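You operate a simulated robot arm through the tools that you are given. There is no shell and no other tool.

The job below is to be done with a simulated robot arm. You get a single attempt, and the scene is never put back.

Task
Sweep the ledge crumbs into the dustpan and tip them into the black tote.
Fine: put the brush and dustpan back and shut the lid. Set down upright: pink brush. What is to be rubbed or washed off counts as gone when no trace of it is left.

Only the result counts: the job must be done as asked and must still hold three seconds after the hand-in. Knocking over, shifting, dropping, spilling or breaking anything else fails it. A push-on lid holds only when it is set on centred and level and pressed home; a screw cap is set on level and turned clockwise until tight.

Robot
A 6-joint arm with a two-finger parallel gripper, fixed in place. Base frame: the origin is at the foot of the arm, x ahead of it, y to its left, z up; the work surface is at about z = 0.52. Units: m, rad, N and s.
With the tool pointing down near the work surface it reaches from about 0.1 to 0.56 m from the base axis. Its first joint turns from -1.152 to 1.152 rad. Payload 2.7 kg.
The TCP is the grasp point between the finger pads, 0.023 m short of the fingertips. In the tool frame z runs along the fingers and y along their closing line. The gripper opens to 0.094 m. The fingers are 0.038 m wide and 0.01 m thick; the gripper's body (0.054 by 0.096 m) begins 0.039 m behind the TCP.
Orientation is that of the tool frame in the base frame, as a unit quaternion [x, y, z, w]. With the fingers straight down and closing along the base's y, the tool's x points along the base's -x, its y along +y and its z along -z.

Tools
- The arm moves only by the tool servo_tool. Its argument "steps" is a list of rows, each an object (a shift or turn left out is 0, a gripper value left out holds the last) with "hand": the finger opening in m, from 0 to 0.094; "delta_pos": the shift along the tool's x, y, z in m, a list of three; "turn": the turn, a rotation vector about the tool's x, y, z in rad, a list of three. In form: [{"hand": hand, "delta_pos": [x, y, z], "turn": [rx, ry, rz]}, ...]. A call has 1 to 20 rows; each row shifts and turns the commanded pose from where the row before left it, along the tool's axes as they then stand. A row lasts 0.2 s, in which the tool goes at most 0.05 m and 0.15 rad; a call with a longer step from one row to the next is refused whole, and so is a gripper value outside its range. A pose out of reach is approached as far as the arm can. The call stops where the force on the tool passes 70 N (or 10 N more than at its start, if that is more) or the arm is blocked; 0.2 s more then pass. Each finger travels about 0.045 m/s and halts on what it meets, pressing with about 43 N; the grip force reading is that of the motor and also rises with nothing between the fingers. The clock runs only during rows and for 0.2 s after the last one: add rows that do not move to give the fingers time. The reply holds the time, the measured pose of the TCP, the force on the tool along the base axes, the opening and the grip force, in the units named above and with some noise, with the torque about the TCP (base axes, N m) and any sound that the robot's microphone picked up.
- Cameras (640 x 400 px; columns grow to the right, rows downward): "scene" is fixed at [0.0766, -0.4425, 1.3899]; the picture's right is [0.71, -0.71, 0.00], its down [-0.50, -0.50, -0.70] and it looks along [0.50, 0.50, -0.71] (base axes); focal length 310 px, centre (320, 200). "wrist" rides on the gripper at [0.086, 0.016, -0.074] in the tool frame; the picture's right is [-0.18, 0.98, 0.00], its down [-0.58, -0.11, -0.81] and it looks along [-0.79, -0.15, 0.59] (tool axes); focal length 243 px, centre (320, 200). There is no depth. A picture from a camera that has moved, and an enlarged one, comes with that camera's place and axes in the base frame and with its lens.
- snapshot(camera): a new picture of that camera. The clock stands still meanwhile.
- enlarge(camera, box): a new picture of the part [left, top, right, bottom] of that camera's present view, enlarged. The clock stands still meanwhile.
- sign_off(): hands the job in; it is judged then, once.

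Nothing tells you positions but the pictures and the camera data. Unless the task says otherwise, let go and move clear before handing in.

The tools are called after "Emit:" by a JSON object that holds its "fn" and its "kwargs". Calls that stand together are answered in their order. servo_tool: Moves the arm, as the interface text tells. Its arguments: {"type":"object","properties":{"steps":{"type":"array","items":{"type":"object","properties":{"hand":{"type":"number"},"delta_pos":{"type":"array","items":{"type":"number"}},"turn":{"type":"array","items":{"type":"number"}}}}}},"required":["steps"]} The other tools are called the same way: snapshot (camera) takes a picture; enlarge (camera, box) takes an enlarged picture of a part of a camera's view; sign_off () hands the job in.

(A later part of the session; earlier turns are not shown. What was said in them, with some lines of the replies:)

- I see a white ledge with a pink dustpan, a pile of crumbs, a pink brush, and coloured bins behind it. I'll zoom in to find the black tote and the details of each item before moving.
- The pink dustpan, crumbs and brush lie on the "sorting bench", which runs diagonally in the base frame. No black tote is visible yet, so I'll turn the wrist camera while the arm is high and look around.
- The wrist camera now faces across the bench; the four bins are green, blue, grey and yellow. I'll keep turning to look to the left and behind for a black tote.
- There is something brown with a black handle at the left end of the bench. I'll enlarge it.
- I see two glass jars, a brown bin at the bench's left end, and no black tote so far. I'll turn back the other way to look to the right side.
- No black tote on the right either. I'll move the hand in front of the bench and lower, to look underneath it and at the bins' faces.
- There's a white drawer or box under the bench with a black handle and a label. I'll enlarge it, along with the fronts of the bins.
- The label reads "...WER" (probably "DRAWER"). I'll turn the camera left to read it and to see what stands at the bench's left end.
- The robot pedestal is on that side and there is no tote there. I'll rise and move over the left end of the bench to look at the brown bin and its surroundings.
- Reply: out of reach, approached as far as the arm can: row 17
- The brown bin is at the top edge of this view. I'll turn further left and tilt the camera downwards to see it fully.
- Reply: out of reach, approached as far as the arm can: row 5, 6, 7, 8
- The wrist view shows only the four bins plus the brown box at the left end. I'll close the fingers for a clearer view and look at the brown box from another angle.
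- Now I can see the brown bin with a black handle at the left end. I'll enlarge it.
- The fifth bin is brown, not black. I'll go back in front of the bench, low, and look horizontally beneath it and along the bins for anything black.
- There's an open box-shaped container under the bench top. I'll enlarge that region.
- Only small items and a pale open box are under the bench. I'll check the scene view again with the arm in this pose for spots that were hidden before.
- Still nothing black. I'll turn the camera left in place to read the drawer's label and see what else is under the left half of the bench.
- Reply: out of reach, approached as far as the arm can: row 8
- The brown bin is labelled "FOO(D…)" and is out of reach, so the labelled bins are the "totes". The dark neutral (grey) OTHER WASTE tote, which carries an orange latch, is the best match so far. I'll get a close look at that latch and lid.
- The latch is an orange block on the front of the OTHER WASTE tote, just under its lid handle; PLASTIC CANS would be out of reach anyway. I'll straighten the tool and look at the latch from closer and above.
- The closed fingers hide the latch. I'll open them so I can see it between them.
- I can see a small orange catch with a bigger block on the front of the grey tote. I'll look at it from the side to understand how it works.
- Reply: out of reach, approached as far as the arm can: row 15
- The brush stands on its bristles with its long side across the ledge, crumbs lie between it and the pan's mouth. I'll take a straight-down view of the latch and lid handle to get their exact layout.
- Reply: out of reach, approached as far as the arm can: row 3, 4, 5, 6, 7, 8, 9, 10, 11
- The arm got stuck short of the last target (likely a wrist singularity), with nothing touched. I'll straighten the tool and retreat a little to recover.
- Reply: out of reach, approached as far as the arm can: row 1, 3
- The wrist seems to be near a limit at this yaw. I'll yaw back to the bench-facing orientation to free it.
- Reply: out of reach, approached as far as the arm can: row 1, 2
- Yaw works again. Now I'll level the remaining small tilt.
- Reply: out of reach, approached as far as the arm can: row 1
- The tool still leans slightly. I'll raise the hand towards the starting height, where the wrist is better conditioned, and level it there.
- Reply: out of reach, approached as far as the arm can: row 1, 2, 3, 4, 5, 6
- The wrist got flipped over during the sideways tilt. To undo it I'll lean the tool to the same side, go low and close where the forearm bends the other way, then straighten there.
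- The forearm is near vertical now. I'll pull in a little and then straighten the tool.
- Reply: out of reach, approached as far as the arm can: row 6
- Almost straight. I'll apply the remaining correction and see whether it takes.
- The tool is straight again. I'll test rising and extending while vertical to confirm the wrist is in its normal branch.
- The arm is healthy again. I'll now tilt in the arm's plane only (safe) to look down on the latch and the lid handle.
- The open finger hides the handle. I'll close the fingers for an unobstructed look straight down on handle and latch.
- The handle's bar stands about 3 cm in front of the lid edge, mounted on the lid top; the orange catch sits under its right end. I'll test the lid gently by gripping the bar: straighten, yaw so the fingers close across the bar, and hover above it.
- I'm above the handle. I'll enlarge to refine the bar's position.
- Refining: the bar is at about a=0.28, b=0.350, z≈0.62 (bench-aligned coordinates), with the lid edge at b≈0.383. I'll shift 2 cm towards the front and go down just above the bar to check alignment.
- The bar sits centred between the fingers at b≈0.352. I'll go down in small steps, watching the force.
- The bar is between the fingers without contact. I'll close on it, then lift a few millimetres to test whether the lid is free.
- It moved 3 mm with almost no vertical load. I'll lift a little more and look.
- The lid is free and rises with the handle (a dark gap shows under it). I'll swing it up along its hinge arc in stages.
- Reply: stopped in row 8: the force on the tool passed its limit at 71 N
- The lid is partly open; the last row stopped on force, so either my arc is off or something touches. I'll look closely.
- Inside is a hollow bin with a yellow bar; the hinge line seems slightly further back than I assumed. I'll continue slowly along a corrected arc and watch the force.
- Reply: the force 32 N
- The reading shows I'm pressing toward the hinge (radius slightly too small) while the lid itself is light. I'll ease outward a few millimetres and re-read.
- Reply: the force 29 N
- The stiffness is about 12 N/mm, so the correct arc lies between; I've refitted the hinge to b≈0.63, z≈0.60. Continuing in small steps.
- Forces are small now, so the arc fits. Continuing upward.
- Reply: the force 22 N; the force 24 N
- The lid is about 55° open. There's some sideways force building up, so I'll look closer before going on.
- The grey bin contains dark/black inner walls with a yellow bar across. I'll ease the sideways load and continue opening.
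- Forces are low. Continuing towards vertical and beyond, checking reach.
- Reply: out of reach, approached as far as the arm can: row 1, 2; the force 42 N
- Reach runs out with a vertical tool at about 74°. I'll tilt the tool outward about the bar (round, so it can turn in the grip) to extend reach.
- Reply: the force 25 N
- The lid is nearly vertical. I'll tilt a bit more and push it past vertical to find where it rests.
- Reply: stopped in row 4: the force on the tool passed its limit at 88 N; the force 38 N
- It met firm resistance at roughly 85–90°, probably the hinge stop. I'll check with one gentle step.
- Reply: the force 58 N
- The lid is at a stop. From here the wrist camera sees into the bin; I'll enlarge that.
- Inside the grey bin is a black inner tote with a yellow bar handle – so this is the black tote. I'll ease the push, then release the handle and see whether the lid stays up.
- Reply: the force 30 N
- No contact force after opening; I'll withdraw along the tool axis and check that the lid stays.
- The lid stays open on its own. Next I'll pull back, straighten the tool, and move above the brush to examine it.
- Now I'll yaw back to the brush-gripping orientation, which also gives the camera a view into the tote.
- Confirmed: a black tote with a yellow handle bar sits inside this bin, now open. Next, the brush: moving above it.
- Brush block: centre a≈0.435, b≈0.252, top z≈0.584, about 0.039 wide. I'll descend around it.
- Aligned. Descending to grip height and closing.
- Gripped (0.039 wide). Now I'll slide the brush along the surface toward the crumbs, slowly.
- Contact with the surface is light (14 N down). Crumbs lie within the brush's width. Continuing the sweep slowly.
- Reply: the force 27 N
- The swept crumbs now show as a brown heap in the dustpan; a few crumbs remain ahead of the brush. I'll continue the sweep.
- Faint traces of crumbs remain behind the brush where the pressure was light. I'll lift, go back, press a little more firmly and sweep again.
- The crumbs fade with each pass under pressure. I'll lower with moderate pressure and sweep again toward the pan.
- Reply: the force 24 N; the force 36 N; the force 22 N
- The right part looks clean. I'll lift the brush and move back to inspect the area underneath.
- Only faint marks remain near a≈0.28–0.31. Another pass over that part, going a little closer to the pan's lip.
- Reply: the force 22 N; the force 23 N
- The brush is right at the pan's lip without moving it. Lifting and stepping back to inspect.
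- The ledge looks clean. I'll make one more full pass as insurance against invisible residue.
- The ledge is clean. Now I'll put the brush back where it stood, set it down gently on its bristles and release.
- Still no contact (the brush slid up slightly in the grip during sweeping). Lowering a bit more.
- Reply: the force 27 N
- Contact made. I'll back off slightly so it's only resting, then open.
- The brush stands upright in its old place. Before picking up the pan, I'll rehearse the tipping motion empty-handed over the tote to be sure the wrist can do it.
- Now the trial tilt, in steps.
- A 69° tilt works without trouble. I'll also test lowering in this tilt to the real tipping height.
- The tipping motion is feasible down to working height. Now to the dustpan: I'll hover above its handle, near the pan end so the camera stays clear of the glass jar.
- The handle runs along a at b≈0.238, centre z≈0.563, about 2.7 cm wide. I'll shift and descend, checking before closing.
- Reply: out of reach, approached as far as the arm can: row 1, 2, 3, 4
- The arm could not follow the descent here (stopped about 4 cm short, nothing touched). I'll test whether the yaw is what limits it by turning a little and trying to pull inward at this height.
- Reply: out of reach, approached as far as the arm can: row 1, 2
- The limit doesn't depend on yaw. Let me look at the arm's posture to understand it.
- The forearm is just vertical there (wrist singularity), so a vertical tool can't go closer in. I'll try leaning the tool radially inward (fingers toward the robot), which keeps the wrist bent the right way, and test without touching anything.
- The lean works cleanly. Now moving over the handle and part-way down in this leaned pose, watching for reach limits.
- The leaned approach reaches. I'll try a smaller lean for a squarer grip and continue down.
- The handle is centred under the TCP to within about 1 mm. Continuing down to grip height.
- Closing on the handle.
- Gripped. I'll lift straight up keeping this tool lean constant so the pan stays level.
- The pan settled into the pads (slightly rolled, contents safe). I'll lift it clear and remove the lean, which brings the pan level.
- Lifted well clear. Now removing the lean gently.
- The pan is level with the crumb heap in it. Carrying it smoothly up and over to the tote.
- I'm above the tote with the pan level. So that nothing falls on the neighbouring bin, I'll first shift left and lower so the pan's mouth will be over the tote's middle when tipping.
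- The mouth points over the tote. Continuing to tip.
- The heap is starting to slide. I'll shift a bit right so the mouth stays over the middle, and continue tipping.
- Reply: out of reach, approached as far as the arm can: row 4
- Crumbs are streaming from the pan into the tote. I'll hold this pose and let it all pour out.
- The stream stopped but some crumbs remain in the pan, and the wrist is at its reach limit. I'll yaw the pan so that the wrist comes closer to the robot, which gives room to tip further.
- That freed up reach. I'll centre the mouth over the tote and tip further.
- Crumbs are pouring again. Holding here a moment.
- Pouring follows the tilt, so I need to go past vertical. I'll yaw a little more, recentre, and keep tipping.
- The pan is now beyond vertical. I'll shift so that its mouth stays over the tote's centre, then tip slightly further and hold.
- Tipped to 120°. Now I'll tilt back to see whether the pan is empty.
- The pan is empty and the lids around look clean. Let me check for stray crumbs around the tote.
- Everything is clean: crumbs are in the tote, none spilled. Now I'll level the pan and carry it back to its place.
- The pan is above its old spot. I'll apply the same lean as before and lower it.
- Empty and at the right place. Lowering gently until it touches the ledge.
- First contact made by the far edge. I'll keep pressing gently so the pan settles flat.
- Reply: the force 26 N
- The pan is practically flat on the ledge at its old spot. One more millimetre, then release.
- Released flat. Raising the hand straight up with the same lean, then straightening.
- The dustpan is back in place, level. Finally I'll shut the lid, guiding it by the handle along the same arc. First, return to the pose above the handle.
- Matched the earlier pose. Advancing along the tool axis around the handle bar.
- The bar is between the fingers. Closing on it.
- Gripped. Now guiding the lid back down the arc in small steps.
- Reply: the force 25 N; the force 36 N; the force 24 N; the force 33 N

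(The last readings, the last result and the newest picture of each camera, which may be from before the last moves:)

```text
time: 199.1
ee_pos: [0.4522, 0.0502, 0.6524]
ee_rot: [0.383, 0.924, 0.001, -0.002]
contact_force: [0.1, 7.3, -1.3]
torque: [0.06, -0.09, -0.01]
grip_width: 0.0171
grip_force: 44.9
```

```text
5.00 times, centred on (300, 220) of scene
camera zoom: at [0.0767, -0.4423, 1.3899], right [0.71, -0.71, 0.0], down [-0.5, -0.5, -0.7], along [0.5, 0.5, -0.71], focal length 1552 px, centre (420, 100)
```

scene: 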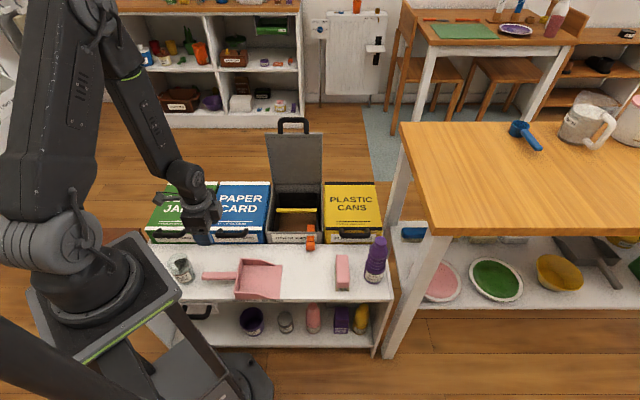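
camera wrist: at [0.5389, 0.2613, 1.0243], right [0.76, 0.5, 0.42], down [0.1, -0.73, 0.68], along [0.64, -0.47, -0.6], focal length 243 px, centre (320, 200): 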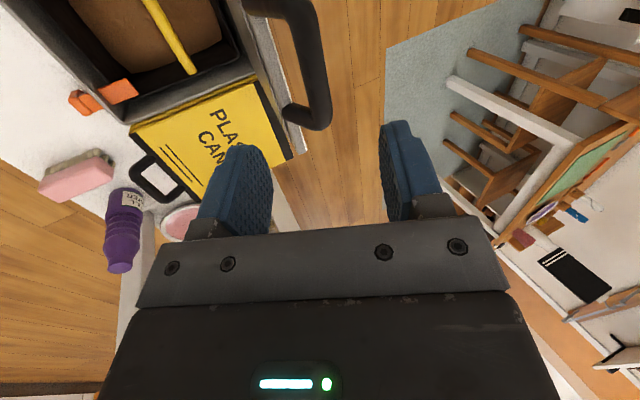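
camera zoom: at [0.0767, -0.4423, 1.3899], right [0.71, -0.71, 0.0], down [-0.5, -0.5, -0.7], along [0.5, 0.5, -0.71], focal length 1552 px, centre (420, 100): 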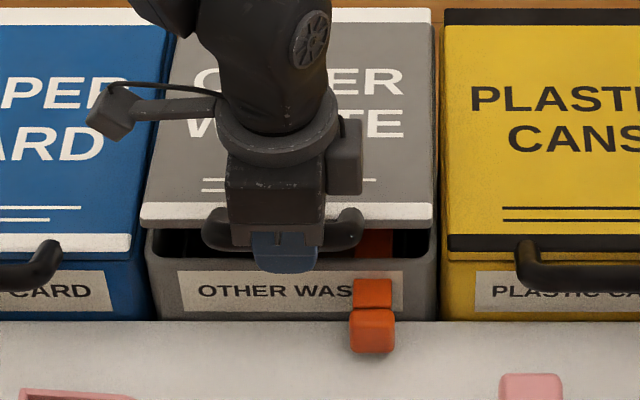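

Nearly shut. Lowering the last centimetres, watching the force.

Emit:
{"fn": "servo_tool", "kwargs": {"steps": [{"delta_pos": [0, -0.0015, 0.01]}, {"delta_pos": [0, -0.001, 0.01]}, {}]}}

Emit:
{"fn": "servo_tool", "kwargs": {"steps": [{"delta_pos": [0, -0.0005, 0.007]}, {}]}}

Emit:
{"fn": "servo_tool", "kwargs": {"steps": [{"delta_pos": [0, 0, 0.004]}, {}]}}

```text
time: 199.9
ee_pos: [0.4502, 0.047, 0.6331]
ee_rot: [0.383, 0.924, 0.0, -0.001]
contact_force: [1.1, 2.8, -1.9]
torque: [-0.12, -0.23, 0.05]
grip_width: 0.0173
grip_force: 44.8
```

```text
time: 200.5
ee_pos: [0.4495, 0.0467, 0.6244]
ee_rot: [0.383, 0.924, -0.001, -0.004]
contact_force: [-0.2, -10.2, 0.5]
torque: [-0.38, -0.25, 0.25]
grip_width: 0.0173
grip_force: 45.1
```

```text
time: 201.1
ee_pos: [0.4484, 0.0475, 0.6219]
ee_rot: [0.383, 0.924, 0.0, -0.004]
contact_force: [5.0, -29.0, 0.4]
torque: [-0.18, 0.07, 0.33]
grip_width: 0.0174
grip_force: 45.0
```

Emit:
{"fn": "servo_tool", "kwargs": {"steps": [{"delta_pos": [-0.0015, -0.001, 0.002]}, {}]}}

Emit:
{"fn": "servo_tool", "kwargs": {"steps": [{"delta_pos": [0, 0, 0.002]}, {}]}}

Emit:
{"fn": "enlarge", "kwargs": {"camera": "scene", "box": [250, 180, 350, 260]}}

```text
time: 201.7
ee_pos: [0.4493, 0.0463, 0.6198]
ee_rot: [0.384, 0.924, 0.0, -0.003]
contact_force: [2.2, -20.2, 0.4]
torque: [-0.43, -0.29, 0.13]
grip_width: 0.0174
grip_force: 45.2
```

```text
time: 202.3
ee_pos: [0.4497, 0.0466, 0.6181]
ee_rot: [0.383, 0.924, -0.001, -0.004]
contact_force: [3.1, -22.5, 1.2]
torque: [-0.27, -0.11, 0.21]
grip_width: 0.0175
grip_force: 45.1
```

```text
5.00 times, centred on (300, 220) of scene
camera zoom: at [0.0767, -0.4428, 1.3897], right [0.71, -0.71, 0.0], down [-0.5, -0.5, -0.7], along [0.5, 0.5, -0.71], focal length 1552 px, centre (420, 100)
```

zoom: 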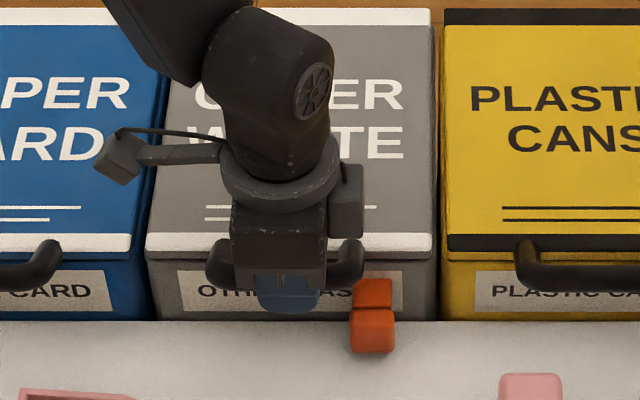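

The lid looks closed, flush with its neighbours. A slight press, then release with a small opening and rise.

Emit:
{"fn": "servo_tool", "kwargs": {"steps": [{"delta_pos": [0, 0, 0.002]}, {}]}}

Emit:
{"fn": "servo_tool", "kwargs": {"steps": [{"hand": 0.036}, {}, {}, {}]}}

Emit:
{"fn": "servo_tool", "kwargs": {"steps": [{"delta_pos": [0, 0, -0.015]}, {"delta_pos": [0, 0, -0.02]}, {"delta_pos": [0, 0, -0.03]}, {"delta_pos": [0, 0, -0.04]}, {"delta_pos": [0, 0, -0.04]}, {"delta_pos": [0, 0, -0.04]}, {"delta_pos": [0, 0, -0.04]}, {"delta_pos": [0, -0.03, -0.03]}, {"delta_pos": [0, -0.03, -0.03]}, {}]}}

Emit:
{"fn": "snapshot", "kwargs": {"camera": "scene"}}

```text
time: 202.9
ee_pos: [0.4497, 0.0464, 0.6169]
ee_rot: [0.383, 0.924, 0.0, -0.004]
contact_force: [0.8, -24.4, 15.2]
torque: [0.08, 0.28, 0.25]
grip_width: 0.0173
grip_force: 44.8
```

```text
time: 203.9
ee_pos: [0.4487, 0.0474, 0.6169]
ee_rot: [0.382, 0.924, 0.001, -0.005]
contact_force: [-0.4, 0.2, 0.4]
torque: [0.0, 0.0, -0.03]
grip_width: 0.0361
grip_force: 0.0
```

```text
time: 206.1
ee_pos: [0.4072, 0.0038, 0.9008]
ee_rot: [0.382, 0.924, 0.0, -0.004]
contact_force: [-0.2, -0.3, 0.2]
torque: [-0.03, 0.0, -0.04]
grip_width: 0.0359
grip_force: 0.0
```

```text
taken
```

scene: 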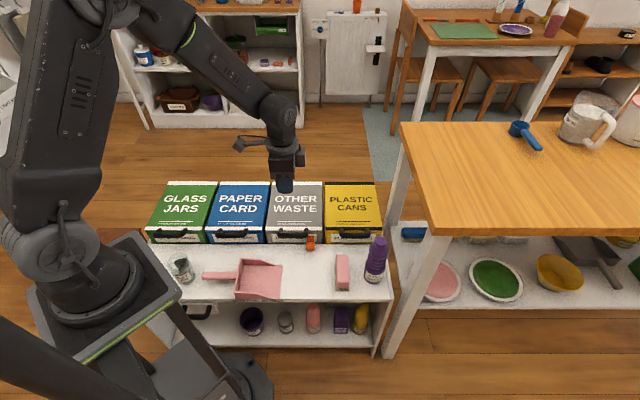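

The lid is shut, the pan and brush are back. A final close check of the ledge, pan and bins before handing in.

Emit:
{"fn": "enlarge", "kwargs": {"camera": "scene", "box": [150, 220, 310, 320]}}

Emit:
{"fn": "enlarge", "kwargs": {"camera": "scene", "box": [260, 220, 420, 320]}}

Emit:
{"fn": "snapshot", "kwargs": {"camera": "wrist"}}

```text
4.00 times, centred on (230, 270) of scene
camera zoom: at [0.0766, -0.4425, 1.3899], right [0.71, -0.71, 0.0], down [-0.5, -0.5, -0.7], along [0.5, 0.5, -0.71], focal length 1241 px, centre (680, -80)
```

zoom: 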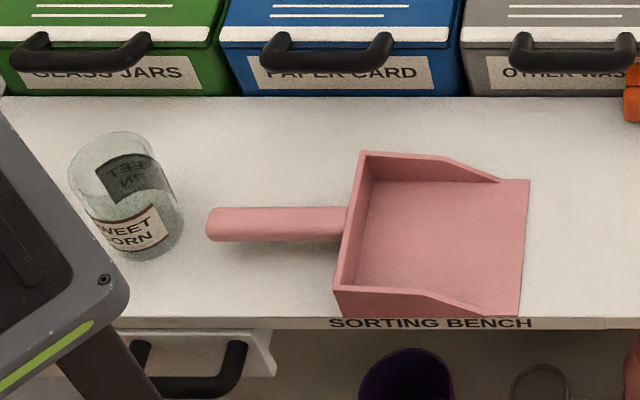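

```text
4.00 times, centred on (340, 270) of scene
camera zoom: at [0.0766, -0.4425, 1.3899], right [0.71, -0.71, 0.0], down [-0.5, -0.5, -0.7], along [0.5, 0.5, -0.71], focal length 1241 px, centre (240, -80)
```

zoom: 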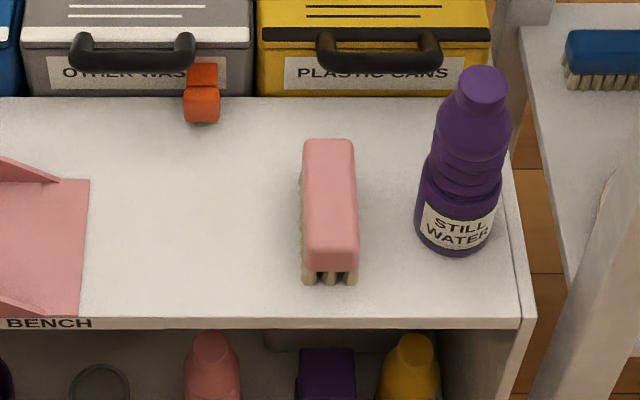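

```text
taken
camera wrist: at [0.357, 0.0762, 0.9774], right [0.83, 0.56, 0.0], down [0.34, -0.49, 0.8], along [0.45, -0.66, -0.6], focal length 243 px, centre (320, 200)
```

wrist: 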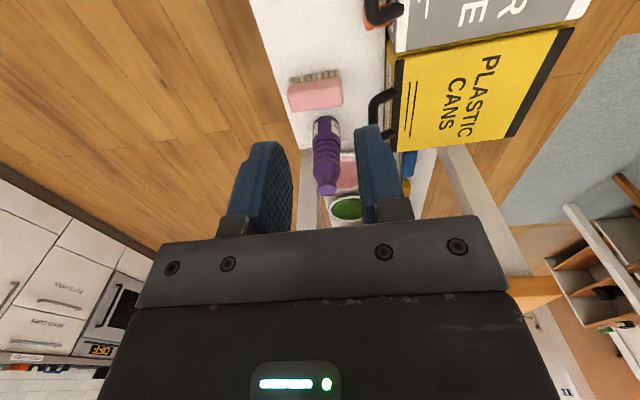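

The ledge shows no trace of crumbs and the pan is empty and level in its old place. The pink brush stands upright on its bristles, the lid is shut and the hand is well clear, so I'm handing in.

Emit:
{"fn": "sign_off", "kwargs": {}}

```text
The job is handed in.
```

I swept the ledge crumbs into the pink dustpan, tipped them into the black tote and handed the job in. No result came back, so I don't know how it was judged.

- **Tote:** I took the "black tote" to be the black inner container with the yellow handle bar, inside the grey OTHER WASTE bin. No other black tote was visible anywhere.
- **Ledge:** It took four passes with the brush. In the last pictures there is no trace of crumbs, and I saw none on the neighbouring lids or the shelf below.
- **Dustpan:** I tipped it well past vertical and the pictures showed it empty. It is back flat on the ledge, within a few millimetres of where it started.
- **Brush:** It stands upright on its bristles in its old place.
- **Lid:** I guided it shut by its handle and pressed it lightly. It looks flush with the other bins.

The jars, the bottle and the orange clip on the bin show no movement in the pictures. The hand is clear of everything.
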